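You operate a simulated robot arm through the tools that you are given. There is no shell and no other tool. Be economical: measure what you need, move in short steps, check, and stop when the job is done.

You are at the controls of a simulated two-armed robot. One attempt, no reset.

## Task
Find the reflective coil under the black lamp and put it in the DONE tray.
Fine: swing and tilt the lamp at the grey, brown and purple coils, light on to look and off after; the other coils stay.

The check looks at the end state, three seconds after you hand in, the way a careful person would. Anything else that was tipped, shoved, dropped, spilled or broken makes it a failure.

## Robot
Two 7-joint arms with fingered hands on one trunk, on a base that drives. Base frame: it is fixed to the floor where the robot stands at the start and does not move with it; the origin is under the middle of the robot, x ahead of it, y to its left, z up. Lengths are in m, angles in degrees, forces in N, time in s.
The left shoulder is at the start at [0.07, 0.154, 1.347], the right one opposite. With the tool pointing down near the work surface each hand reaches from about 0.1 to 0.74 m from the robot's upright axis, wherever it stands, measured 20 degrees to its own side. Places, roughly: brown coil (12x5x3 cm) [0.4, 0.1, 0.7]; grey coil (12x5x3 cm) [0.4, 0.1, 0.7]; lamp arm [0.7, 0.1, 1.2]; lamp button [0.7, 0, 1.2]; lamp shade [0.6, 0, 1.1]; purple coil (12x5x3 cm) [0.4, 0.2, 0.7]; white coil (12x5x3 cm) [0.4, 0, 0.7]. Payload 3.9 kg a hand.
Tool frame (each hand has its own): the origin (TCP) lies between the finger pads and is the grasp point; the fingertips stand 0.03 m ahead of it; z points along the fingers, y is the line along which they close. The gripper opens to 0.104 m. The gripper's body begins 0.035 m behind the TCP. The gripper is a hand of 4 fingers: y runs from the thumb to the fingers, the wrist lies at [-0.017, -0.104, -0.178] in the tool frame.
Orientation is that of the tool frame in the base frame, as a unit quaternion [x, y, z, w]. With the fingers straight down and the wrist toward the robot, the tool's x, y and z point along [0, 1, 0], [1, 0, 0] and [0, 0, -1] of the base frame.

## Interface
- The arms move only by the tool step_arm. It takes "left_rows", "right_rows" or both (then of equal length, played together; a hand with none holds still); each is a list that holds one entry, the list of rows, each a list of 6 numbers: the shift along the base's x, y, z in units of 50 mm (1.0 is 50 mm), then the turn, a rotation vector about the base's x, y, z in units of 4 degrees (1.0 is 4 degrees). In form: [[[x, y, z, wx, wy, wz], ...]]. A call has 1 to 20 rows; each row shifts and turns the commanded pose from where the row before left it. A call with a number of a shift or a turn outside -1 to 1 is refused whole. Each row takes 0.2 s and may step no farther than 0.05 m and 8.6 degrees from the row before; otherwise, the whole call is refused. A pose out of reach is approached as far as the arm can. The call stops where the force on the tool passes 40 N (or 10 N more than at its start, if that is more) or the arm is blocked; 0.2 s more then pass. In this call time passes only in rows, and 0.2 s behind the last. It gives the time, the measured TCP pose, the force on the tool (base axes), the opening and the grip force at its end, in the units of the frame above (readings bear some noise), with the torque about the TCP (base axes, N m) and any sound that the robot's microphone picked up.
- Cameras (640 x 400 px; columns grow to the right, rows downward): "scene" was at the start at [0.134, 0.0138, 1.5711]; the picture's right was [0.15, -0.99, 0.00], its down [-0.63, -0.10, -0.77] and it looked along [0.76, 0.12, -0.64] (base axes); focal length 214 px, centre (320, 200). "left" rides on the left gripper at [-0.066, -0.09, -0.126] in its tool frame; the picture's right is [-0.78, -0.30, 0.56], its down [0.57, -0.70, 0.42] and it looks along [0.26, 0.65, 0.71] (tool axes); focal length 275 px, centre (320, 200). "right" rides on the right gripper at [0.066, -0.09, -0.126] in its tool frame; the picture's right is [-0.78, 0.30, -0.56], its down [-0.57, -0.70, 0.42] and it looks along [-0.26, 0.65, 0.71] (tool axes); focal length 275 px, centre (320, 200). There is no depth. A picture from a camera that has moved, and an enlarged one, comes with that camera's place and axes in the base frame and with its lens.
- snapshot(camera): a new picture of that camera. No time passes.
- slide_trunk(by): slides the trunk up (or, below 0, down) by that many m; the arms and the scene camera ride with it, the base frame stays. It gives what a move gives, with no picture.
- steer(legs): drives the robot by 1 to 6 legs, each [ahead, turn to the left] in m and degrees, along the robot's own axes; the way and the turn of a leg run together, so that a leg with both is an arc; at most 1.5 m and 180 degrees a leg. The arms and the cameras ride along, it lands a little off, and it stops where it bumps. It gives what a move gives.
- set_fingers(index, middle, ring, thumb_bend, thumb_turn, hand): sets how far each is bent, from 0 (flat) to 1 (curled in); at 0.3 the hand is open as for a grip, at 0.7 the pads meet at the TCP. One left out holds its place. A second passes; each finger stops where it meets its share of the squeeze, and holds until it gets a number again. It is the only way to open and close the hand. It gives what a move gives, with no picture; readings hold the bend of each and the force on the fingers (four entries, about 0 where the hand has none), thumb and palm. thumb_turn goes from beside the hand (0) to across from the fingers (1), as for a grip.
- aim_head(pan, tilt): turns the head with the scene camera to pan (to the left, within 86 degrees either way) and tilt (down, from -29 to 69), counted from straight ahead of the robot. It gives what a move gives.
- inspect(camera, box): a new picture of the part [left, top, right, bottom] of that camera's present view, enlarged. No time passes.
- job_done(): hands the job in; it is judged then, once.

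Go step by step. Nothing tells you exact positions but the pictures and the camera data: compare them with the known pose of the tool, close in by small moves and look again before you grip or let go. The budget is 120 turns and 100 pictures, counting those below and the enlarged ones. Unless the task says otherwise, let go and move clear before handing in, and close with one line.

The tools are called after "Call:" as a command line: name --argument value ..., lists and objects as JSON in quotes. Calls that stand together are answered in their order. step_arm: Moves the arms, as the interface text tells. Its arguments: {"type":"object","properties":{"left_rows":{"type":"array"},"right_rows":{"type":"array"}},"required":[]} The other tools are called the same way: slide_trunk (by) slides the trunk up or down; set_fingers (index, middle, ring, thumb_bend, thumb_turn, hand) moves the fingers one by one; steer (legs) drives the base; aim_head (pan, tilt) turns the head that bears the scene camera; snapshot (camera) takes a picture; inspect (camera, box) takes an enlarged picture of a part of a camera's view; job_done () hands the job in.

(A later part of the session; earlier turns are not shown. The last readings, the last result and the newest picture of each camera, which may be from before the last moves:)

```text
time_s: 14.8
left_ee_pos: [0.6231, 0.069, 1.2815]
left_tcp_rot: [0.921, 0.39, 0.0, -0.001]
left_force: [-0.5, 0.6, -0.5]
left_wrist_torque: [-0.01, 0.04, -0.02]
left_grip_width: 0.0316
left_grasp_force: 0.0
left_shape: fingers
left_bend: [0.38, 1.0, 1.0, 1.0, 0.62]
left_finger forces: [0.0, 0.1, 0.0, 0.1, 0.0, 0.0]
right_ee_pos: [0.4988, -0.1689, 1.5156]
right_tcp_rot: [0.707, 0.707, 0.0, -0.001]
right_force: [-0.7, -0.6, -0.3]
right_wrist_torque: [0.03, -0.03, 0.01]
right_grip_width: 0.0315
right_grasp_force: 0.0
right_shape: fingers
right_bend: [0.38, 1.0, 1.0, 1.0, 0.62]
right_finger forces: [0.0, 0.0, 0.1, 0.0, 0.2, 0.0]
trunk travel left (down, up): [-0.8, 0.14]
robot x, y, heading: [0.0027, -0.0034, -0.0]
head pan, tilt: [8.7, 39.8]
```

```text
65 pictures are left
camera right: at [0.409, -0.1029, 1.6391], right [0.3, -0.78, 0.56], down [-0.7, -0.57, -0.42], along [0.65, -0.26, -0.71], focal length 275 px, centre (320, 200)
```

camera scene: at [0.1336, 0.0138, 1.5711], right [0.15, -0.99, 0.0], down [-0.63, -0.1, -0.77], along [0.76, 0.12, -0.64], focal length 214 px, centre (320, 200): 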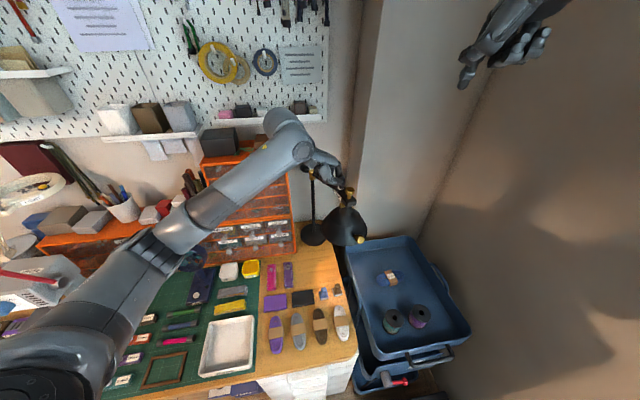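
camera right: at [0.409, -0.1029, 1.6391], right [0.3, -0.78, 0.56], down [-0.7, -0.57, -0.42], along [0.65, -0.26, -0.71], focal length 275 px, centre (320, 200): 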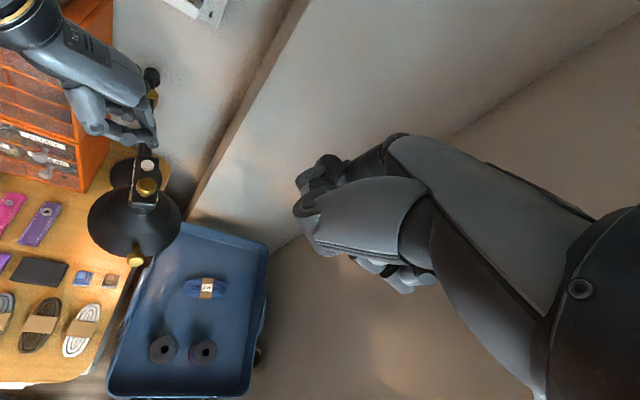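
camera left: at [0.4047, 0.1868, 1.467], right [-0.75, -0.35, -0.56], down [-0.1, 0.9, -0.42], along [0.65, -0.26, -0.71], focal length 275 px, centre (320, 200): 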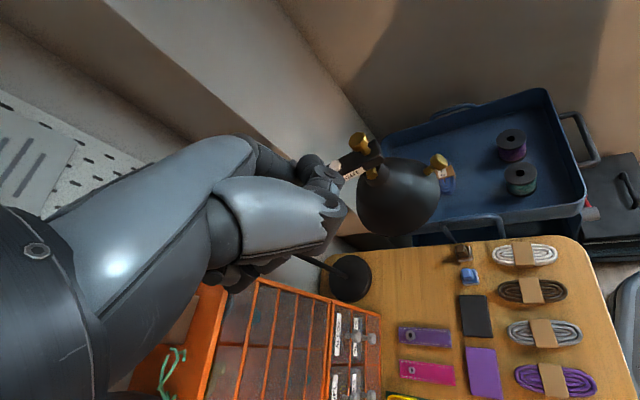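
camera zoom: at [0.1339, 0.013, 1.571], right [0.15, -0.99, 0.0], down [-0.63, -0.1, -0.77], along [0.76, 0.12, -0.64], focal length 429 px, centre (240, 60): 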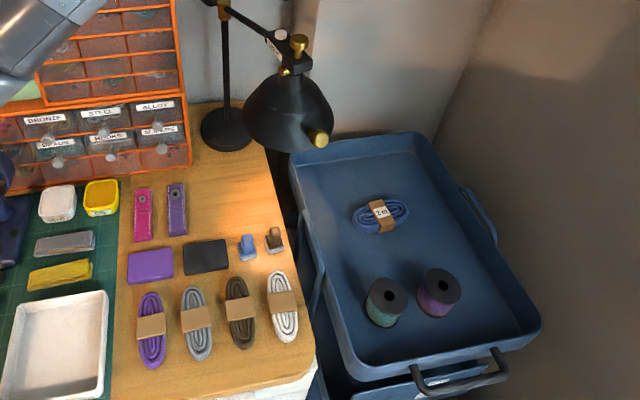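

The light is on, with a warm pool on the table behind the coils. The rim handle faces outward, and the arm must swing about 35° so it points at the robot. I'll retract the left hand and bring the right index (turned 44°) to the right of the lamp head.

Call:
step_arm --left_rows '[[[-0.2, 0.46, 0.33, 0, 0, 0], [-0.2, 0.46, 0.33, 0, 0, 0], [-0.2, 0.46, 0.33, 0, 0, 0], [-0.2, 0.46, 0.33, 0, 0, 0], [-0.2, 0.46, 0.33, 0, 0, 0], [-0.2, 0.46, 0.33, 0, 0, 0], [-0.2, 0.46, 0.33, 0, 0, 0], [-0.2, 0.46, 0.33, 0, 0, 0], [-0.2, 0.46, 0.33, 0, 0, 0], [-0.2, 0.46, 0.33, 0, 0, 0], [-0.2, 0.46, 0.33, 0, 0, 0]]]' --right_rows '[[[0.195, 0.14, -0.36, 0, 0, 1], [0.195, 0.14, -0.36, 0, 0, 1], [0.195, 0.14, -0.36, 0, 0, 1], [0.195, 0.14, -0.36, 0, 0, 1], [0.195, 0.14, -0.36, 0, 0, 1], [0.195, 0.14, -0.36, 0, 0, 1], [0.195, 0.14, -0.36, 0, 0, 1], [0.195, 0.14, -0.36, 0, 0, 1], [0.195, 0.14, -0.36, 0, 0, 1], [0.195, 0.14, -0.36, 0, 0, 1], [0.195, 0.14, -0.36, 0, 0, 1]]]'

Call:
inspect --camera "scene" --box '[260, 120, 400, 260]'

Call:
snapshot --camera "left"

```text
time_s: 17.2
left_ee_pos: [0.5099, 0.3241, 1.4642]
left_tcp_rot: [0.921, 0.391, 0.0, 0.0]
left_force: [0.4, -0.2, 0.1]
left_wrist_torque: [0.02, -0.01, -0.03]
left_grip_width: 0.0315
left_grasp_force: 0.0
left_shape: fingers
left_bend: [0.38, 1.0, 1.0, 1.0, 0.62]
left_finger forces: [0.0, 0.0, 0.0, 0.1, 0.0, 0.0]
right_ee_pos: [0.5811, -0.1078, 1.362]
right_tcp_rot: [0.469, 0.883, -0.001, 0.0]
right_force: [0.1, 0.0, 0.0]
right_wrist_torque: [0.0, -0.04, 0.0]
right_grip_width: 0.0316
right_grasp_force: 0.0
right_shape: fingers
right_bend: [0.38, 1.0, 1.0, 1.0, 0.62]
right_finger forces: [0.1, 0.1, 0.0, 0.0, 0.0, 0.0]
right hand out of reach, approached as far as the arm can: row 9, 10, 11
trunk travel left (down, up): [-0.8, 0.14]
robot x, y, heading: [-0.0012, -0.0002, -0.1]
head pan, tilt: [8.7, 39.8]
```

```text
2.86 times, centred on (330, 190) of scene
camera zoom: at [0.1331, 0.0146, 1.5711], right [0.15, -0.99, 0.0], down [-0.63, -0.1, -0.77], along [0.76, 0.12, -0.64], focal length 613 px, centre (291, 229)
```

zoom: 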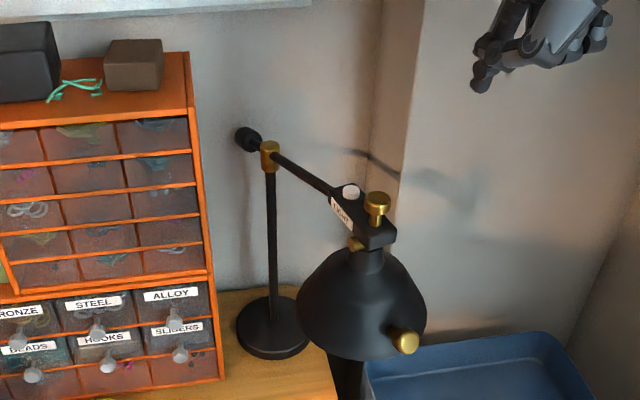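

```text
63 pictures are left
camera left: at [0.3998, 0.3393, 1.5903], right [-0.75, -0.35, -0.56], down [-0.11, 0.9, -0.43], along [0.65, -0.26, -0.71], focal length 275 px, centre (320, 200)
```

left: 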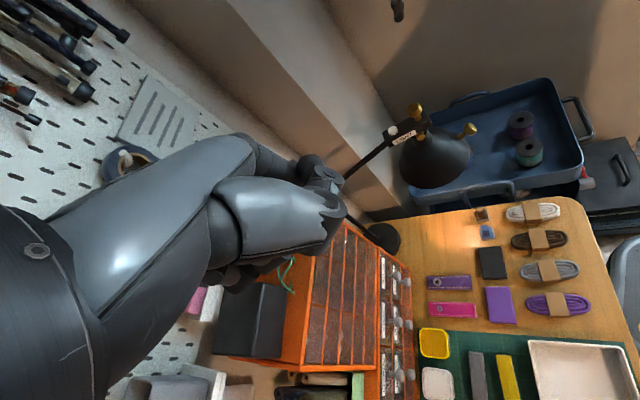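

The right arm ran short of reach at that height, stopping at (0.581, -0.108, 1.362). I'll continue lowering and see if the pose becomes reachable.

Call:
step_arm --right_rows '[[[0, 0, -0.5, 0, 0, 0], [0, 0, -0.5, 0, 0, 0], [0, 0, -0.5, 0, 0, 0], [0, 0, -0.5, 0, 0, 0], [0, 0, 0, 0, 0, 0]]]'

Call:
inspect --camera "scene" --box '[260, 120, 400, 260]'

Call:
snapshot --camera "right"

```text
time_s: 18.4
left_ee_pos: [0.5105, 0.3226, 1.4663]
left_tcp_rot: [0.92, 0.391, 0.0, 0.0]
left_force: [0.1, 0.4, -0.1]
left_wrist_torque: [-0.02, -0.01, 0.03]
left_grip_width: 0.0319
left_grasp_force: 0.0
left_shape: fingers
left_bend: [0.38, 1.0, 1.0, 1.0, 0.62]
left_finger forces: [0.0, 0.0, 0.0, 0.0, 0.0, 0.0]
right_ee_pos: [0.5807, -0.1068, 1.2622]
right_tcp_rot: [0.469, 0.883, 0.0, -0.001]
right_force: [-0.3, 0.6, 0.4]
right_wrist_torque: [0.0, -0.01, -0.03]
right_grip_width: 0.0316
right_grasp_force: 0.0
right_shape: fingers
right_bend: [0.38, 1.0, 1.0, 1.0, 0.62]
right_finger forces: [0.0, 0.1, 0.1, 0.0, 0.0, 0.0]
trunk travel left (down, up): [-0.8, 0.14]
robot x, y, heading: [-0.001, 0.0015, -0.0]
head pan, tilt: [8.7, 39.8]
```

```text
2.86 times, centred on (330, 190) of scene
camera zoom: at [0.1338, 0.0138, 1.5711], right [0.15, -0.99, 0.0], down [-0.63, -0.1, -0.77], along [0.76, 0.12, -0.64], focal length 613 px, centre (291, 229)
```

zoom: 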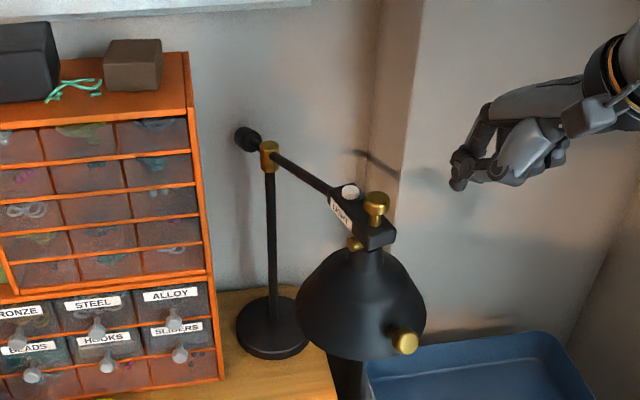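

```text
61 pictures are left
camera right: at [0.4703, -0.1037, 1.3861], right [0.68, -0.48, 0.56], down [-0.26, -0.87, -0.42], along [0.69, 0.14, -0.71], focal length 275 px, centre (320, 200)
```

right: 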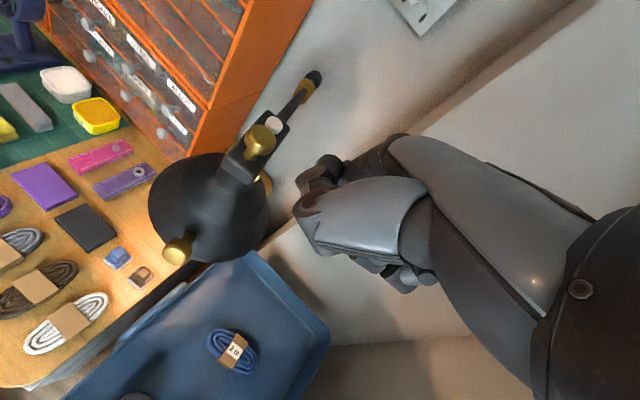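

The right tip is at about (0.619, -0.070, 1.231). I'll lower it to lamp-arm height beside the head and approach the right side of the arm.

Call:
step_arm --right_rows '[[[0.13, 0, -0.35, 0, 0, 0], [0.13, 0, -0.35, 0, 0, 0], [0, 0, -0.35, 0, 0, 0], [0, 0.35, 0, 0, 0, 0], [0, 0.35, 0, 0, 0, 0], [0, 0, 0, 0, 0, 0]]]'

Call:
inspect --camera "scene" --box '[290, 150, 402, 220]'

Call:
inspect --camera "right" --box '[180, 60, 380, 260]'

```text
time_s: 19.8
left_ee_pos: [0.5101, 0.3229, 1.4647]
left_tcp_rot: [0.921, 0.391, 0.0, 0.0]
left_force: [-0.5, -0.8, -0.4]
left_wrist_torque: [0.02, 0.01, -0.05]
left_grip_width: 0.0317
left_grasp_force: 0.0
left_shape: fingers
left_bend: [0.38, 1.0, 1.0, 1.0, 0.62]
left_finger forces: [0.0, 0.0, 0.0, 0.0, 0.0, 0.0]
right_ee_pos: [0.5946, -0.0747, 1.2102]
right_tcp_rot: [0.47, 0.883, -0.001, 0.0]
right_force: [0.2, 0.7, -0.7]
right_wrist_torque: [0.03, 0.0, -0.04]
right_grip_width: 0.0315
right_grasp_force: 0.0
right_shape: fingers
right_bend: [0.38, 1.0, 1.0, 1.0, 0.62]
right_finger forces: [0.1, 0.0, 0.1, 0.1, 0.0, 0.0]
trunk travel left (down, up): [-0.8, 0.14]
robot x, y, heading: [0.0029, 0.0026, -0.3]
head pan, tilt: [8.7, 39.8]
```

```text
5.71 times, centred on (346, 185) of scene
camera zoom: at [0.1337, 0.0131, 1.5711], right [0.15, -0.99, 0.0], down [-0.63, -0.1, -0.77], along [0.76, 0.12, -0.64], focal length 1226 px, centre (171, 286)
```

zoom: 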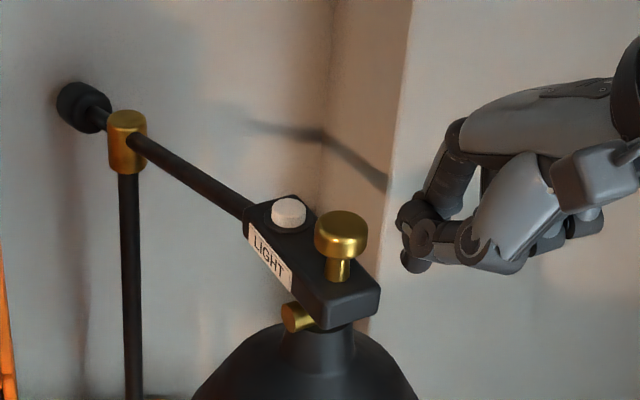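

```text
2.00 times, centred on (280, 160) of right
camera zoom: at [0.4829, -0.0701, 1.3344], right [0.68, -0.48, 0.56], down [-0.26, -0.87, -0.42], along [0.69, 0.14, -0.71], focal length 551 px, centre (400, 280)
```

zoom: 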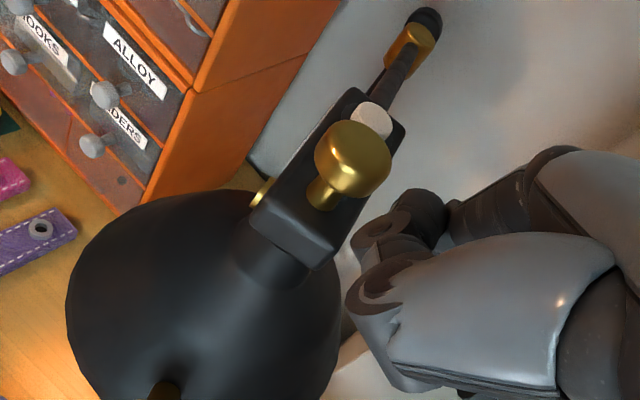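

The fingertip sits beside the arm head with a small gap. I'll push the head toward +y along its arc, going a third of the way first.

Call:
step_arm --right_rows '[[[-0.12, 0.34, 0, 0, 0, 0], [-0.21, 0.28, 0, 0, 0, 0], [-0.21, 0.28, 0, 0, 0, 0]]]'

Call:
snapshot --camera "scene"

Call:
inspect --camera "right" --box '[180, 60, 380, 260]'

```text
time_s: 20.6
left_ee_pos: [0.5105, 0.3246, 1.4644]
left_tcp_rot: [0.92, 0.391, 0.0, 0.0]
left_force: [0.2, -0.3, -0.3]
left_wrist_torque: [-0.02, 0.02, -0.01]
left_grip_width: 0.0313
left_grasp_force: 0.1
left_shape: fingers
left_bend: [0.38, 1.0, 1.0, 1.0, 0.62]
left_finger forces: [0.0, 0.0, 0.0, 0.0, 0.1, 0.1]
right_ee_pos: [0.5659, -0.0281, 1.2103]
right_tcp_rot: [0.469, 0.883, 0.0, 0.0]
right_force: [1.0, 0.2, 0.0]
right_wrist_torque: [-0.03, -0.02, 0.02]
right_grip_width: 0.0315
right_grasp_force: 0.3
right_shape: fingers
right_bend: [0.38, 1.0, 1.0, 1.0, 0.62]
right_finger forces: [0.2, 0.1, 0.0, 0.0, 0.1, 0.0]
trunk travel left (down, up): [-0.8, 0.14]
robot x, y, heading: [0.0001, -0.003, -0.0]
head pan, tilt: [8.7, 39.8]
```

```text
58 pictures are left
camera scene: at [0.1338, 0.014, 1.5711], right [0.15, -0.99, 0.0], down [-0.63, -0.1, -0.77], along [0.76, 0.12, -0.64], focal length 214 px, centre (320, 200)
```

scene: 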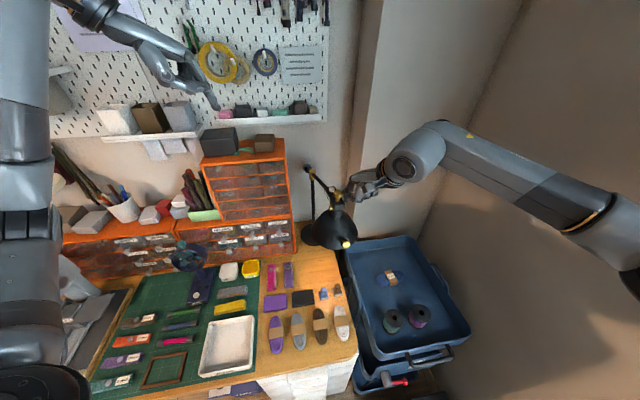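

```text
2.00 times, centred on (280, 160) of right
camera zoom: at [0.4558, -0.0233, 1.3344], right [0.68, -0.48, 0.56], down [-0.26, -0.87, -0.42], along [0.69, 0.14, -0.71], focal length 551 px, centre (400, 280)
```

zoom: 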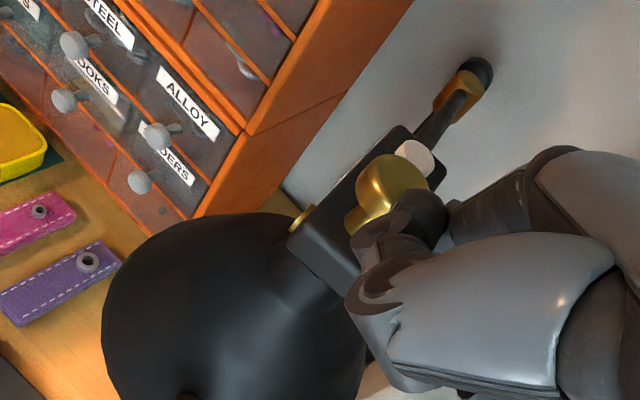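

The arm swings easily with almost no force. I'll keep following the arc until it points straight at the robot.

Call:
step_arm --right_rows '[[[-0.16, 0.28, 0, 0, 0, 0], [-0.16, 0.28, 0, 0, 0, 0], [-0.12, 0.28, 0, 0, 0, 0], [-0.12, 0.28, 0, 0, 0, 0], [-0.09, 0.3, 0, 0, 0, 0], [-0.09, 0.3, 0, 0, 0, 0]]]'

Call:
inspect --camera "scene" --box '[180, 140, 420, 380]'

Call:
snapshot --camera "left"

```text
time_s: 22.0
left_ee_pos: [0.5101, 0.3246, 1.4633]
left_tcp_rot: [0.921, 0.391, 0.0, 0.0]
left_force: [-0.7, -0.3, 0.2]
left_wrist_torque: [0.0, 0.0, -0.03]
left_grip_width: 0.0317
left_grasp_force: 0.0
left_shape: fingers
left_bend: [0.38, 1.0, 1.0, 1.0, 0.62]
left_finger forces: [0.1, 0.0, 0.0, 0.0, 0.1, 0.0]
right_ee_pos: [0.5292, 0.0592, 1.2094]
right_tcp_rot: [0.47, 0.883, 0.0, 0.0]
right_force: [0.8, -1.0, 0.2]
right_wrist_torque: [0.0, -0.04, -0.02]
right_grip_width: 0.0316
right_grasp_force: 0.1
right_shape: fingers
right_bend: [0.38, 1.0, 1.0, 1.0, 0.62]
right_finger forces: [0.6, 0.0, 0.0, 0.0, 0.1, 0.0]
trunk travel left (down, up): [-0.8, 0.14]
robot x, y, heading: [0.0012, -0.0002, 0.2]
head pan, tilt: [8.7, 39.8]
```

```text
1.67 times, centred on (300, 260) of scene
camera zoom: at [0.1341, 0.0148, 1.571], right [0.15, -0.99, 0.0], down [-0.63, -0.1, -0.77], along [0.76, 0.12, -0.64], focal length 358 px, centre (353, 100)
```

zoom: 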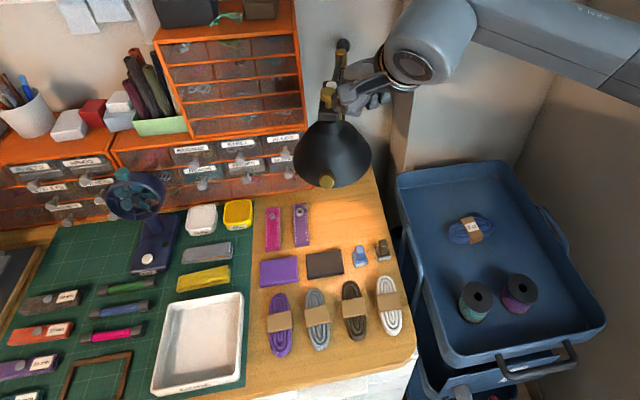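

```text
55 pictures are left
camera left: at [0.401, 0.3393, 1.5898], right [-0.75, -0.35, -0.56], down [-0.11, 0.9, -0.43], along [0.65, -0.26, -0.71], focal length 275 px, centre (320, 200)
```

left: 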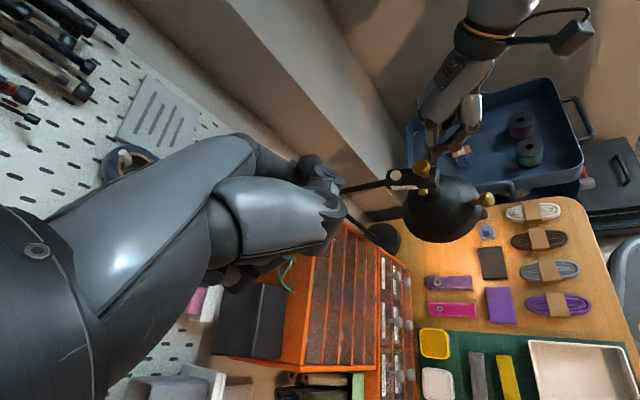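

The arm now points at the robot, with the rim handle at about (0.493, 0.113, 1.093). Next I'll tilt the shade toward the coils by lifting that handle from below with a horizontal right index. I'm backing the hand off and untwisting the yaw first.

Call:
step_arm --right_rows '[[[0, -0.5, 0, 0, 0, 0], [0, -0.5, 0, 0, 0, -1], [-0.35, -0.2, 0, 0, 0, -1], [-0.35, 0, 0, 0, 0, -1], [-0.35, 0, 0, 0, 0, -1], [-0.35, 0, 0, 0, 0, -1], [-0.35, 0, 0, 0, 0, -1], [-0.35, 0, 0, 0, 0, -1], [-0.35, 0, 0, 0, 0, -1]]]'

Call:
step_arm --right_rows '[[[0, 0, 0, 0, -1, 0], [0, 0, 0, 0, -1, 0], [0, 0, 0, 0, -1, 0], [0, 0, 0, 0, -1, 0], [0, 0, 0, 0, -1, 0], [0, 0, 0, 0, -1, 0], [0, 0, -0.1, 0, -1, 0], [0, 0, -0.1, 0, -1, 0], [0, 0, -0.1, 0, -1, 0], [0, 0, -0.1, 0, -1, 0], [0, 0, -0.2, 0, -1, 0], [0, 0, -0.2, 0, -1, 0], [0, 0, -0.2, 0, -1, 0], [0, 0, -0.2, 0, -1, 0], [0, 0, -0.2, 0, -1, 0], [0, 0, -0.2, 0, -1, 0], [0, 0, -0.2, 0, -1, 0], [0, 0, -0.2, 0, -1, 0], [0, 0, -0.2, 0, -1, 0], [0, 0, -0.2, 0, -1, 0]]]'

Call:
snapshot --camera "scene"

Call:
snapshot --camera "left"

```text
time_s: 24.0
left_ee_pos: [0.5107, 0.3244, 1.4648]
left_tcp_rot: [0.92, 0.391, 0.001, 0.0]
left_force: [-1.1, 1.4, -0.3]
left_wrist_torque: [0.02, 0.01, -0.02]
left_grip_width: 0.032
left_grasp_force: 0.1
left_shape: fingers
left_bend: [0.38, 1.0, 1.0, 1.0, 0.62]
left_finger forces: [0.0, 0.0, 0.0, 0.0, 0.0, 0.0]
right_ee_pos: [0.407, -0.0015, 1.2072]
right_tcp_rot: [0.696, 0.718, 0.0, 0.0]
right_force: [0.3, 0.0, 0.7]
right_wrist_torque: [-0.01, 0.03, -0.02]
right_grip_width: 0.0315
right_grasp_force: 0.0
right_shape: fingers
right_bend: [0.38, 1.0, 1.0, 1.0, 0.62]
right_finger forces: [0.1, 0.0, 0.0, 0.0, 0.0, 0.0]
trunk travel left (down, up): [-0.8, 0.14]
robot x, y, heading: [0.001, 0.0007, -0.1]
head pan, tilt: [8.7, 39.8]
```

```text
time_s: 27.2
left_ee_pos: [0.5134, 0.3222, 1.4638]
left_tcp_rot: [0.921, 0.39, 0.0, -0.001]
left_force: [-0.5, 0.4, 0.1]
left_wrist_torque: [0.01, 0.02, -0.01]
left_grip_width: 0.0318
left_grasp_force: 0.0
left_shape: fingers
left_bend: [0.38, 1.0, 1.0, 1.0, 0.62]
left_finger forces: [0.0, 0.0, 0.0, 0.1, 0.0, 0.0]
right_ee_pos: [0.4553, -0.0375, 1.1792]
right_tcp_rot: [0.685, 0.525, 0.364, 0.35]
right_force: [0.2, 0.2, 0.2]
right_wrist_torque: [-0.01, 0.03, 0.04]
right_grip_width: 0.0319
right_grasp_force: 0.0
right_shape: fingers
right_bend: [0.38, 1.0, 1.0, 1.0, 0.62]
right_finger forces: [0.1, 0.1, 0.1, 0.1, 0.0, 0.2]
trunk travel left (down, up): [-0.8, 0.14]
robot x, y, heading: [-0.0001, -0.0017, 0.1]
head pan, tilt: [8.7, 39.8]
stopped in row 16 (right hand): the arm was blocked; the commanded pose is now the measured one
```

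```text
54 pictures are left
camera scene: at [0.1359, 0.0123, 1.5709], right [0.15, -0.99, 0.0], down [-0.63, -0.1, -0.77], along [0.76, 0.12, -0.64], focal length 214 px, centre (320, 200)
```

scene: 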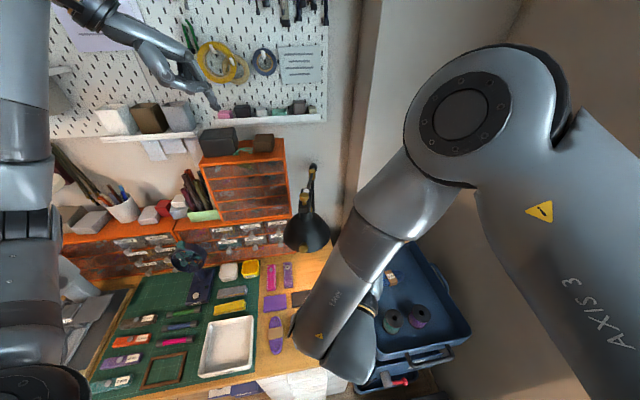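

```text
53 pictures are left
camera left: at [0.4029, 0.3367, 1.5899], right [-0.75, -0.35, -0.56], down [-0.11, 0.9, -0.42], along [0.65, -0.26, -0.71], focal length 275 px, centre (320, 200)
```

left: 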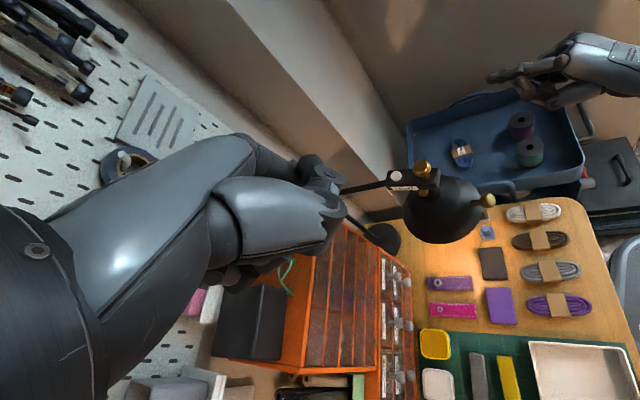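

The arm stopped at 60° of pitch, which should be enough. I'll straighten the index so it points more horizontally, then lower the hand to below handle height while still right of the lamp.

Call:
set_fingers --hand "right" --index 0.0

Call:
step_arm --right_rows '[[[0, 0, -0.5, 0, 0, 0], [0, 0, -0.5, 0, 0, 0], [0, 0, -0.5, 0, 0, 0], [0, 0, -0.5, 0, 0, 0], [0, 0, -0.5, 0, 0, 0], [0, 0, -0.5, 0, 0, 0], [0, 0, -0.5, 0, 0, 0], [0, 0, -0.5, 0, 0, 0]]]'

Call:
snapshot --camera "right"

Call:
inspect --camera "left" --box '[380, 20, 640, 260]'

```text
time_s: 28.2
left_ee_pos: [0.5125, 0.3238, 1.4651]
left_tcp_rot: [0.92, 0.391, 0.0, 0.001]
left_force: [0.2, -0.4, -0.6]
left_wrist_torque: [0.01, 0.04, 0.03]
left_grip_width: 0.0316
left_grasp_force: 0.1
left_shape: fingers
left_bend: [0.38, 1.0, 1.0, 1.0, 0.62]
left_finger forces: [0.0, 0.0, 0.0, 0.1, 0.1, 0.1]
right_ee_pos: [0.4538, -0.0366, 1.1797]
right_tcp_rot: [0.683, 0.526, 0.365, 0.351]
right_force: [-0.5, 0.4, 0.1]
right_wrist_torque: [0.03, -0.04, 0.02]
right_grip_width: 0.0477
right_grasp_force: 0.0
right_shape: fingers
right_bend: [0.0, 1.0, 1.0, 1.0, 0.62]
right_finger forces: [0.0, 0.0, 0.0, 0.0, 0.1, 0.0]
trunk travel left (down, up): [-0.8, 0.14]
robot x, y, heading: [-0.0016, -0.0036, 0.0]
head pan, tilt: [8.7, 39.8]
```

```text
time_s: 29.1
left_ee_pos: [0.5115, 0.3228, 1.4633]
left_tcp_rot: [0.92, 0.391, 0.0, 0.0]
left_force: [0.1, -0.2, 0.0]
left_wrist_torque: [-0.01, -0.01, 0.01]
left_grip_width: 0.0316
left_grasp_force: 0.1
left_shape: fingers
left_bend: [0.38, 1.0, 1.0, 1.0, 0.62]
left_finger forces: [0.0, 0.0, 0.1, 0.0, 0.1, 0.1]
right_ee_pos: [0.4852, -0.0628, 1.1284]
right_tcp_rot: [0.726, 0.456, 0.375, 0.353]
right_force: [-0.5, 0.0, 0.0]
right_wrist_torque: [-0.01, 0.01, 0.0]
right_grip_width: 0.048
right_grasp_force: 0.1
right_shape: fingers
right_bend: [0.0, 1.0, 1.0, 1.0, 0.62]
right_finger forces: [0.0, 0.0, 0.0, 0.0, 0.0, 0.0]
trunk travel left (down, up): [-0.8, 0.14]
robot x, y, heading: [-0.0014, -0.0023, -0.2]
head pan, tilt: [8.7, 39.8]
stopped in row 4 (right hand): the arm was blocked; the commanded pose is now the measured one
```

```text
52 pictures are left
camera right: at [0.3617, 0.0482, 1.124], right [-0.6, -0.72, 0.34], down [-0.08, -0.37, -0.93], along [0.8, -0.58, 0.16], focal length 275 px, centre (320, 200)
```

right: 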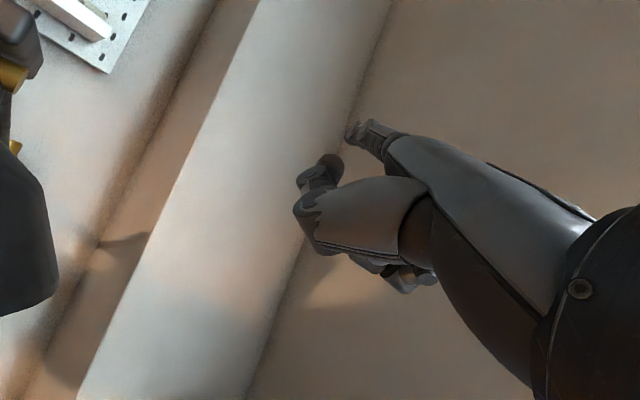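

```text
1.67 times, centred on (510, 140) of left
camera zoom: at [0.4015, 0.3381, 1.5899], right [-0.75, -0.35, -0.56], down [-0.11, 0.9, -0.42], along [0.65, -0.26, -0.71], focal length 459 px, centre (3, 300)
```

zoom: 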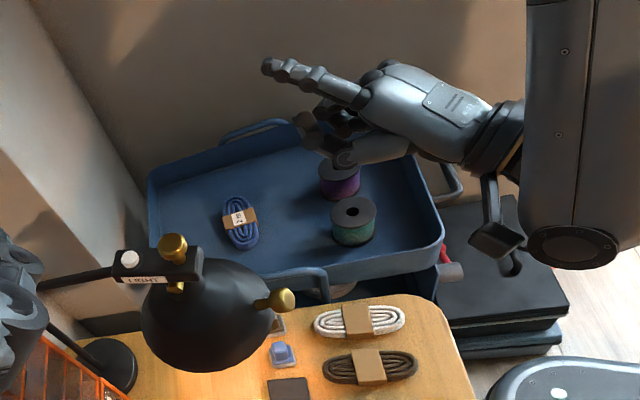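

The right arm is at a joint limit in this pose. Before forcing the tilt, I'll check whether the light already reaches the coils enough to tell them apart.

Call:
inspect --camera "left" --box '[470, 190, 610, 330]'

Call:
inspect --camera "scene" --box '[240, 240, 380, 370]'

```text
2.86 times, centred on (540, 260) of left
camera zoom: at [0.4015, 0.3381, 1.5899], right [-0.75, -0.35, -0.56], down [-0.11, 0.9, -0.42], along [0.65, -0.26, -0.71], focal length 786 px, centre (-309, 29)
```

zoom: 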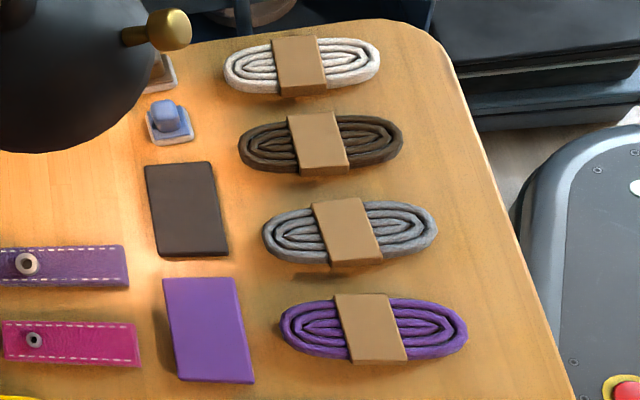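

```text
3.08 times, centred on (310, 305) of scene
camera zoom: at [0.1346, 0.0137, 1.571], right [0.15, -0.99, 0.0], down [-0.63, -0.1, -0.77], along [0.76, 0.12, -0.64], focal length 660 px, centre (351, -123)
```

zoom: 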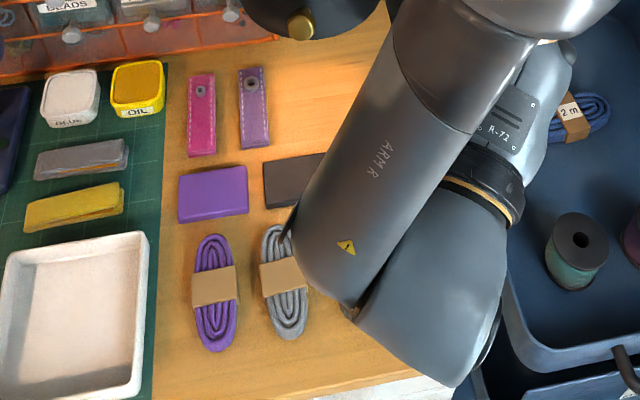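

The light pool's edge just misses the coils, so a tilt is needed. I'll pinch the rim handle from above with the left thumb and index, wrist to the left, and raise it. First the right arm gets clear and the left hand gets shaped.

Call:
step_arm --right_rows '[[[0, 0, 0.5, 0, 0, 0], [0, 0, 0.5, 0, 0, 0], [0, -0.2, 0.6, 0, 1, 0], [0, -0.2, 0.6, 0, 1, 0], [0, -0.2, 0.6, 0, 1, 0], [0, -0.2, 0.6, 0, 1, 0], [0, -0.2, 0.6, 0, 1, 0], [0, -0.2, 0.6, 0, 1, 0], [0, -0.2, 0.6, 0, 1, 0], [0, -0.2, 0.6, 0, 1, 0], [0, -0.2, 0.4, 0, 1, 0], [0, -0.2, 0.4, 0, 1, 0], [0, 0, 0.2, 0, 1, 0], [0, 0, 0, 0, 1, 0], [0, 0, 0, 0, 1, 0]]]'

Call:
set_fingers --hand "left" --index 0.3 --thumb_bend 0.3 --thumb_turn 1.0

Call:
step_arm --left_rows '[[[-0.1, -0.35, -0.3, 0, 0, -1], [-0.1, -0.35, -0.3, 0, 0, -1], [-0.1, -0.35, -0.3, 0, 0, -1], [-0.1, -0.35, -0.3, 0, 0, -1], [-0.1, -0.35, -0.3, 0, 0, -1], [-0.1, -0.35, -0.3, 0, 0, -1], [-0.1, -0.35, -0.3, 0, 0, -1], [-0.1, -0.35, -0.3, 0, 0, -1], [0, -0.35, -0.3, 0, 0, -1], [0, -0.35, -0.3, 0, 0, -1], [0, -0.35, -0.3, 0, 0, -1], [0, -0.2, 0, 0, 0, -0.5]]]'

Call:
snapshot --camera "scene"

Call:
snapshot --camera "left"

```text
time_s: 32.3
left_ee_pos: [0.5119, 0.3222, 1.464]
left_tcp_rot: [0.92, 0.391, 0.0, 0.001]
left_force: [0.7, 0.1, 0.4]
left_wrist_torque: [0.0, 0.04, 0.02]
left_grip_width: 0.0313
left_grasp_force: 0.1
left_shape: fingers
left_bend: [0.38, 1.0, 1.0, 1.0, 0.62]
left_finger forces: [0.1, 0.2, 0.0, 0.0, 0.0, 0.1]
right_ee_pos: [0.4861, -0.1626, 1.4691]
right_tcp_rot: [0.816, 0.566, 0.022, 0.116]
right_force: [-0.2, -0.3, 0.1]
right_wrist_torque: [0.01, -0.02, 0.01]
right_grip_width: 0.048
right_grasp_force: 0.1
right_shape: fingers
right_bend: [0.0, 1.0, 1.0, 1.0, 0.62]
right_finger forces: [0.0, 0.0, 0.0, 0.1, 0.0, 0.0]
trunk travel left (down, up): [-0.8, 0.14]
robot x, y, heading: [-0.0007, 0.005, -0.2]
head pan, tilt: [8.7, 39.8]
```

```text
time_s: 33.3
left_ee_pos: [0.5108, 0.3245, 1.4645]
left_tcp_rot: [0.921, 0.39, 0.0, 0.0]
left_force: [-0.7, 0.3, 0.4]
left_wrist_torque: [-0.03, 0.0, 0.0]
left_grip_width: 0.1042
left_grasp_force: 0.0
left_shape: fingers
left_bend: [0.3, 1.0, 1.0, 0.3, 0.97]
left_finger forces: [0.0, 0.1, 0.0, 0.0, 0.0, 0.0]
right_ee_pos: [0.4857, -0.1626, 1.47]
right_tcp_rot: [0.817, 0.564, 0.02, 0.117]
right_force: [-1.0, -0.2, 0.1]
right_wrist_torque: [0.03, -0.01, 0.03]
right_grip_width: 0.0477
right_grasp_force: 0.0
right_shape: fingers
right_bend: [0.0, 1.0, 1.0, 1.0, 0.62]
right_finger forces: [0.1, 0.0, 0.0, 0.1, 0.0, 0.0]
trunk travel left (down, up): [-0.8, 0.14]
robot x, y, heading: [0.0019, -0.0002, 0.1]
head pan, tilt: [8.7, 39.8]
```

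```text
time_s: 35.9
left_ee_pos: [0.4718, 0.1206, 1.2996]
left_tcp_rot: [1.0, 0.0, 0.0, 0.0]
left_force: [-0.3, 0.2, 0.5]
left_wrist_torque: [-0.02, 0.01, 0.01]
left_grip_width: 0.1042
left_grasp_force: 0.1
left_shape: fingers
left_bend: [0.3, 1.0, 1.0, 0.3, 0.97]
left_finger forces: [0.1, 0.0, 0.0, 0.1, 0.1, 0.0]
right_ee_pos: [0.4863, -0.164, 1.4696]
right_tcp_rot: [0.817, 0.565, 0.022, 0.116]
right_force: [-0.3, 0.0, 0.6]
right_wrist_torque: [-0.04, -0.03, 0.02]
right_grip_width: 0.0478
right_grasp_force: 0.1
right_shape: fingers
right_bend: [0.0, 1.0, 1.0, 1.0, 0.62]
right_finger forces: [0.1, 0.1, 0.1, 0.0, 0.0, 0.1]
trunk travel left (down, up): [-0.8, 0.14]
robot x, y, heading: [0.002, 0.0029, 0.1]
head pan, tilt: [8.7, 39.8]
```

```text
48 pictures are left
camera scene: at [0.1342, 0.013, 1.571], right [0.15, -0.99, 0.0], down [-0.63, -0.1, -0.77], along [0.76, 0.12, -0.64], focal length 214 px, centre (320, 200)
```

scene: 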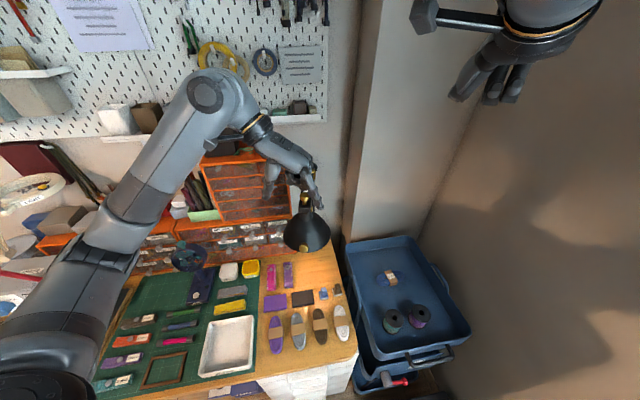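

```text
47 pictures are left
camera left: at [0.4061, 0.2101, 1.425], right [-0.78, 0.3, -0.56], down [0.57, 0.7, -0.42], along [0.26, -0.65, -0.71], focal length 275 px, centre (320, 200)
```

left: 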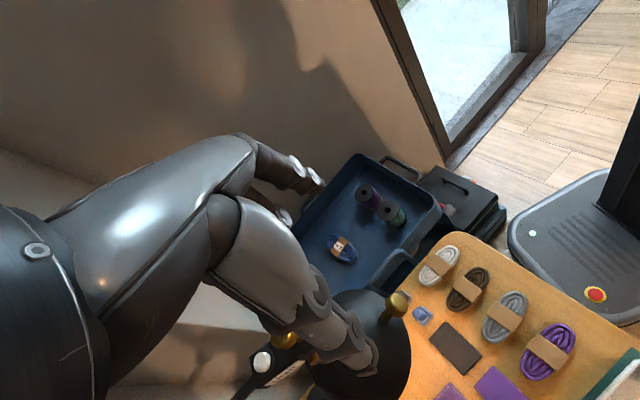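

The left hand is directly above the handle. I'll move to x≈0.49 and descend to z≈1.16, then check the straddle.

Call:
step_arm --left_rows '[[[0.18, -0.1, -0.5, 0, 0, 0], [0.18, -0.05, -0.5, 0, 0, 0], [0, 0, -0.6, 0, 0, 0], [0, 0, -0.6, 0, 0, 0], [0, 0, -0.6, 0, 0, 0], [0, 0, 0, 0, 0, 0]]]'

Call:
inspect --camera "scene" --box '[250, 150, 390, 260]'

Call:
snapshot --camera "left"

```text
time_s: 37.3
left_ee_pos: [0.4898, 0.1127, 1.1599]
left_tcp_rot: [1.0, 0.001, 0.0, 0.0]
left_force: [0.1, -0.5, 0.0]
left_wrist_torque: [0.02, -0.02, -0.01]
left_grip_width: 0.1043
left_grasp_force: 0.0
left_shape: fingers
left_bend: [0.3, 1.0, 1.0, 0.3, 0.97]
left_finger forces: [0.0, 0.0, 0.0, 0.1, 0.1, 0.1]
right_ee_pos: [0.4855, -0.1626, 1.4687]
right_tcp_rot: [0.817, 0.564, 0.021, 0.117]
right_force: [0.3, 0.4, 0.5]
right_wrist_torque: [-0.04, 0.0, 0.01]
right_grip_width: 0.0476
right_grasp_force: 0.1
right_shape: fingers
right_bend: [0.0, 1.0, 1.0, 1.0, 0.62]
right_finger forces: [0.0, 0.0, 0.0, 0.1, 0.0, 0.0]
trunk travel left (down, up): [-0.8, 0.14]
robot x, y, heading: [0.0022, 0.0031, 0.1]
head pan, tilt: [8.7, 39.8]
```

```text
3.64 times, centred on (320, 205) of scene
camera zoom: at [0.1338, 0.0136, 1.5711], right [0.15, -0.99, 0.0], down [-0.63, -0.1, -0.77], along [0.76, 0.12, -0.64], focal length 780 px, centre (320, 182)
```

zoom: 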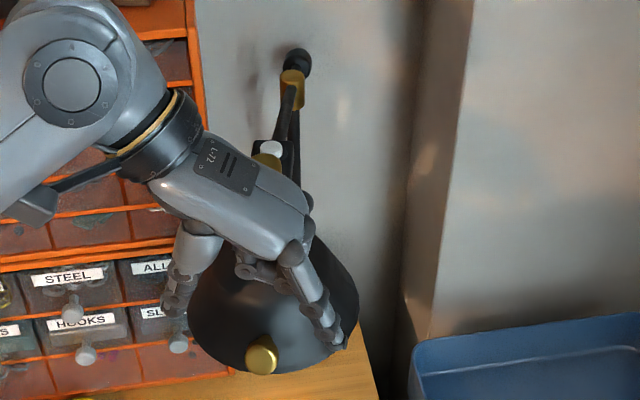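

```text
45 pictures are left
camera left: at [0.4237, 0.203, 1.285], right [-0.78, 0.3, -0.56], down [0.57, 0.7, -0.42], along [0.27, -0.65, -0.71], focal length 275 px, centre (320, 200)
```

left: 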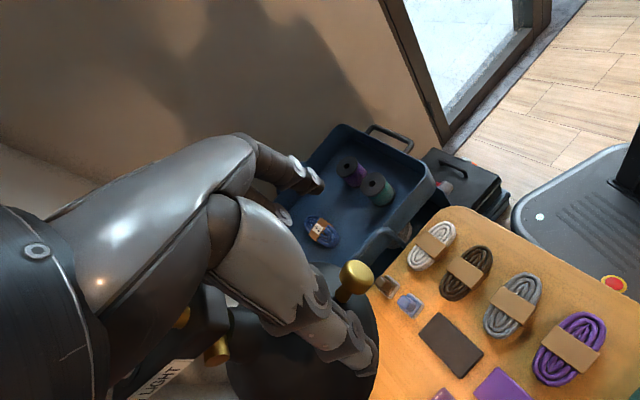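

The handle triangulates to (0.4935, 0.114, 1.090) and the thumb and index straddle it. I'll descend so that the TCP is at handle height.

Call:
step_arm --left_rows '[[[0, 0.02, -0.4, 0, 0, 0], [0, 0, -0.4, 0, 0, 0], [0, 0, -0.3, 0, 0, 0], [0, 0, -0.2, 0, 0, 0], [0, 0, 0, 0, 0, 0]]]'

Call:
inspect --camera "scene" --box '[250, 170, 390, 280]'

Call:
inspect --camera "left" --box '[240, 200, 420, 400]'

```text
time_s: 38.5
left_ee_pos: [0.49, 0.1134, 1.0948]
left_tcp_rot: [1.0, 0.001, 0.0, 0.001]
left_force: [0.0, -1.1, -0.6]
left_wrist_torque: [0.02, -0.01, -0.01]
left_grip_width: 0.1045
left_grasp_force: 0.0
left_shape: fingers
left_bend: [0.3, 1.0, 1.0, 0.3, 0.97]
left_finger forces: [0.1, 0.0, 0.0, 0.0, 0.0, 0.1]
right_ee_pos: [0.4855, -0.1628, 1.4694]
right_tcp_rot: [0.817, 0.564, 0.021, 0.117]
right_force: [-0.1, -0.1, -0.6]
right_wrist_torque: [0.01, 0.02, -0.03]
right_grip_width: 0.0475
right_grasp_force: 0.1
right_shape: fingers
right_bend: [0.0, 1.0, 1.0, 1.0, 0.62]
right_finger forces: [0.0, 0.0, 0.0, 0.0, 0.0, 0.0]
trunk travel left (down, up): [-0.8, 0.14]
robot x, y, heading: [0.0031, -0.002, 0.1]
head pan, tilt: [8.7, 39.8]
```

```text
3.64 times, centred on (320, 225) of scene
camera zoom: at [0.1339, 0.0137, 1.5711], right [0.15, -0.99, 0.0], down [-0.63, -0.1, -0.77], along [0.76, 0.12, -0.64], focal length 780 px, centre (320, 109)
```

zoom: 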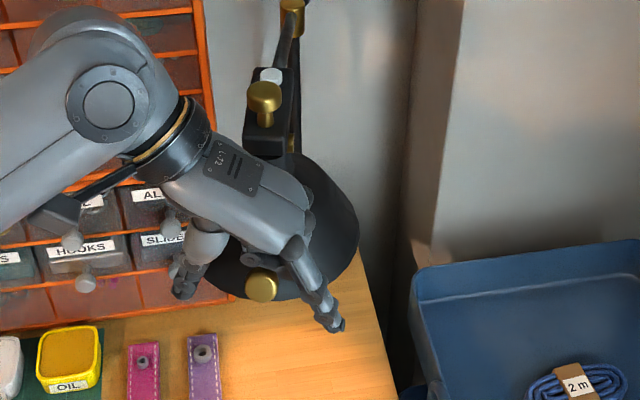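

```text
2.00 times, centred on (330, 300) of left
camera zoom: at [0.4237, 0.2035, 1.2203], right [-0.78, 0.3, -0.56], down [0.57, 0.7, -0.42], along [0.27, -0.65, -0.71], focal length 551 px, centre (300, 0)
```

zoom: 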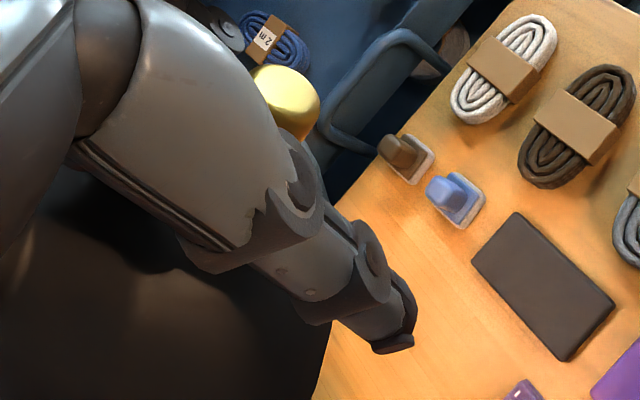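

The handle lies between the thumb and index tips, so I'll close gently on it.

Call:
set_fingers --hand "left" --index 0.64 --thumb_bend 0.64

Call:
inspect --camera "scene" --box '[250, 170, 390, 280]'

```text
time_s: 39.5
left_ee_pos: [0.4903, 0.1141, 1.0942]
left_tcp_rot: [1.0, 0.0, 0.0, -0.001]
left_force: [0.1, 0.4, 0.0]
left_wrist_torque: [0.0, 0.01, -0.01]
left_grip_width: 0.0183
left_grasp_force: 0.1
left_shape: fingers
left_bend: [0.64, 1.0, 1.0, 0.64, 1.0]
left_finger forces: [0.0, 0.0, 0.0, 0.1, 0.0, 0.0]
right_ee_pos: [0.4854, -0.1632, 1.47]
right_tcp_rot: [0.817, 0.565, 0.021, 0.117]
right_force: [0.5, -0.9, 0.6]
right_wrist_torque: [-0.02, -0.01, 0.02]
right_grip_width: 0.0478
right_grasp_force: 0.0
right_shape: fingers
right_bend: [0.0, 1.0, 1.0, 1.0, 0.62]
right_finger forces: [0.1, 0.0, 0.0, 0.0, 0.0, 0.0]
trunk travel left (down, up): [-0.8, 0.14]
robot x, y, heading: [-0.0008, 0.0027, 0.1]
head pan, tilt: [8.7, 39.8]
```

```text
3.64 times, centred on (320, 225) of scene
camera zoom: at [0.134, 0.0137, 1.571], right [0.15, -0.99, 0.0], down [-0.63, -0.1, -0.77], along [0.76, 0.12, -0.64], focal length 780 px, centre (320, 109)
```

zoom: 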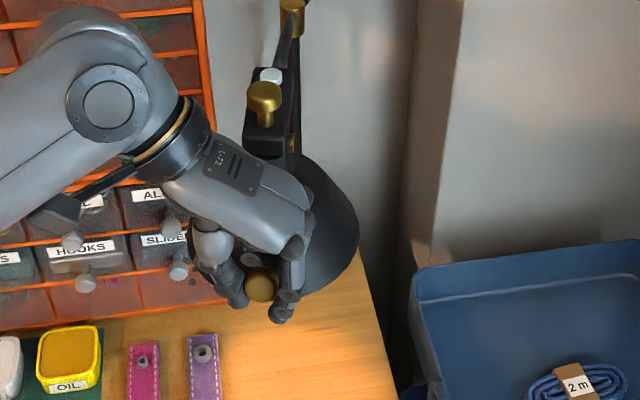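

No contact yet, so I'll close further.

Call:
set_fingers --hand "left" --index 0.76 --thumb_bend 0.76

Call:
inspect --camera "scene" --box '[280, 200, 360, 260]'

```text
time_s: 40.5
left_ee_pos: [0.4876, 0.1141, 1.095]
left_tcp_rot: [1.0, 0.0, -0.001, 0.0]
left_force: [-7.3, 0.2, -6.8]
left_wrist_torque: [0.08, 0.05, -0.02]
left_grip_width: 0.0021
left_grasp_force: 9.5
left_shape: fingers
left_bend: [0.74, 1.0, 1.0, 0.72, 1.0]
left_finger forces: [12.5, 0.0, 0.0, 0.1, 7.3, 0.0]
right_ee_pos: [0.484, -0.1627, 1.4703]
right_tcp_rot: [0.817, 0.564, 0.021, 0.116]
right_force: [-0.1, -0.5, -0.5]
right_wrist_torque: [-0.01, -0.03, -0.03]
right_grip_width: 0.0477
right_grasp_force: 0.0
right_shape: fingers
right_bend: [0.0, 1.0, 1.0, 1.0, 0.62]
right_finger forces: [0.1, 0.1, 0.0, 0.1, 0.0, 0.0]
trunk travel left (down, up): [-0.8, 0.14]
robot x, y, heading: [0.0007, -0.0019, 0.0]
head pan, tilt: [8.7, 39.8]
```

```text
6.67 times, centred on (320, 230) of scene
camera zoom: at [0.1325, 0.0138, 1.5711], right [0.15, -0.99, 0.0], down [-0.63, -0.1, -0.77], along [0.76, 0.12, -0.64], focal length 1430 px, centre (320, 0)
```

zoom: 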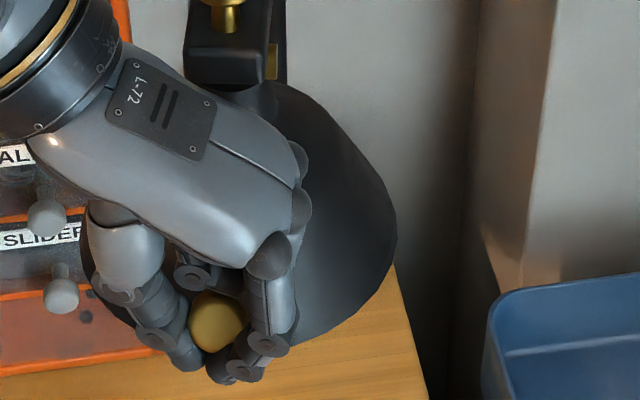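

The thumb and index now cradle the handle. I'll raise it along its arc, up and slightly toward the robot.

Call:
step_arm --left_rows '[[[-0.1, 0, 0.15, 0, 0, 0], [-0.1, 0, 0.16, 0, 0, 0], [-0.08, 0, 0.18, 0, 0, 0], [-0.06, 0, 0.18, 0, 0, 0]]]'

Call:
snapshot --camera "scene"

```text
time_s: 41.5
left_ee_pos: [0.4702, 0.1138, 1.1296]
left_tcp_rot: [1.0, -0.001, 0.001, 0.0]
left_force: [-9.1, -0.9, -5.0]
left_wrist_torque: [-0.05, 0.12, -0.01]
left_grip_width: 0.0006
left_grasp_force: 8.6
left_shape: fingers
left_bend: [0.75, 1.0, 1.0, 0.72, 1.0]
left_finger forces: [8.4, 0.0, 0.0, 0.0, 7.8, 0.0]
right_ee_pos: [0.4827, -0.162, 1.4697]
right_tcp_rot: [0.817, 0.565, 0.022, 0.118]
right_force: [0.0, -0.2, 0.0]
right_wrist_torque: [-0.01, 0.0, 0.02]
right_grip_width: 0.0477
right_grasp_force: 0.0
right_shape: fingers
right_bend: [0.0, 1.0, 1.0, 1.0, 0.62]
right_finger forces: [0.1, 0.1, 0.0, 0.0, 0.0, 0.1]
trunk travel left (down, up): [-0.8, 0.14]
robot x, y, heading: [-0.0008, 0.003, 0.1]
head pan, tilt: [8.7, 39.8]
```

```text
40 pictures are left
camera scene: at [0.1312, 0.0134, 1.5713], right [0.15, -0.99, 0.0], down [-0.63, -0.1, -0.77], along [0.76, 0.12, -0.64], focal length 214 px, centre (320, 200)
```

scene: 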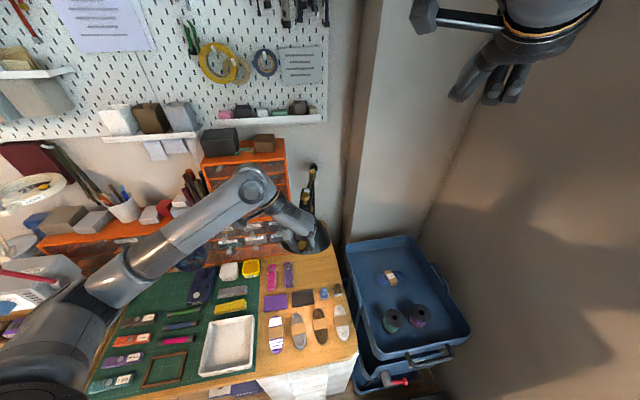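

The light now reaches the coils and the purple one has gone bright. I'll zoom in to compare them.

Call:
inspect --camera "scene" --box '[240, 270, 370, 370]'

Call:
inspect --camera "scene" --box '[260, 190, 360, 270]'

```text
4.00 times, centred on (305, 320) of scene
camera zoom: at [0.1312, 0.0134, 1.5713], right [0.15, -0.99, 0.0], down [-0.63, -0.1, -0.77], along [0.76, 0.12, -0.64], focal length 858 px, centre (380, -280)
```

zoom: 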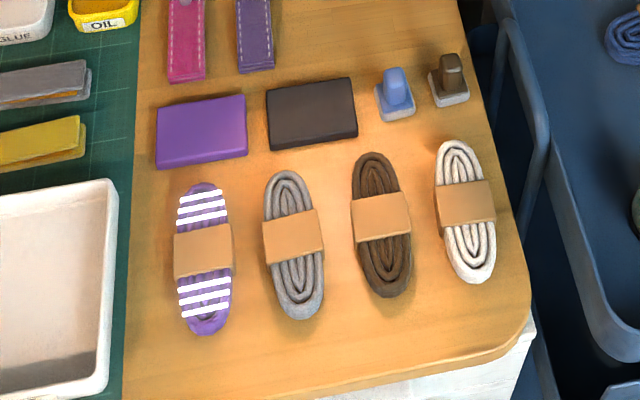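

```text
5.00 times, centred on (310, 230) of scene
camera zoom: at [0.1312, 0.0134, 1.5713], right [0.15, -0.99, 0.0], down [-0.63, -0.1, -0.77], along [0.76, 0.12, -0.64], focal length 1072 px, centre (370, 50)
```

zoom: 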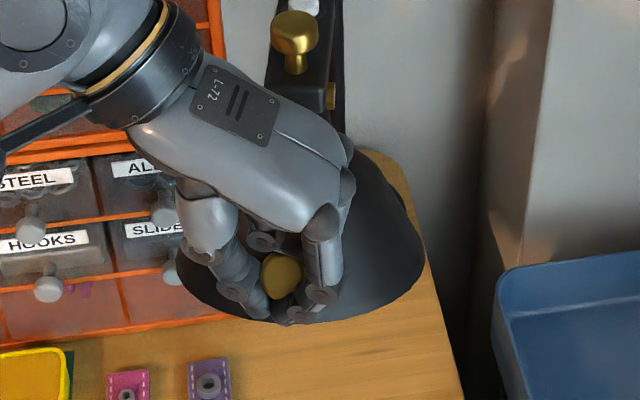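

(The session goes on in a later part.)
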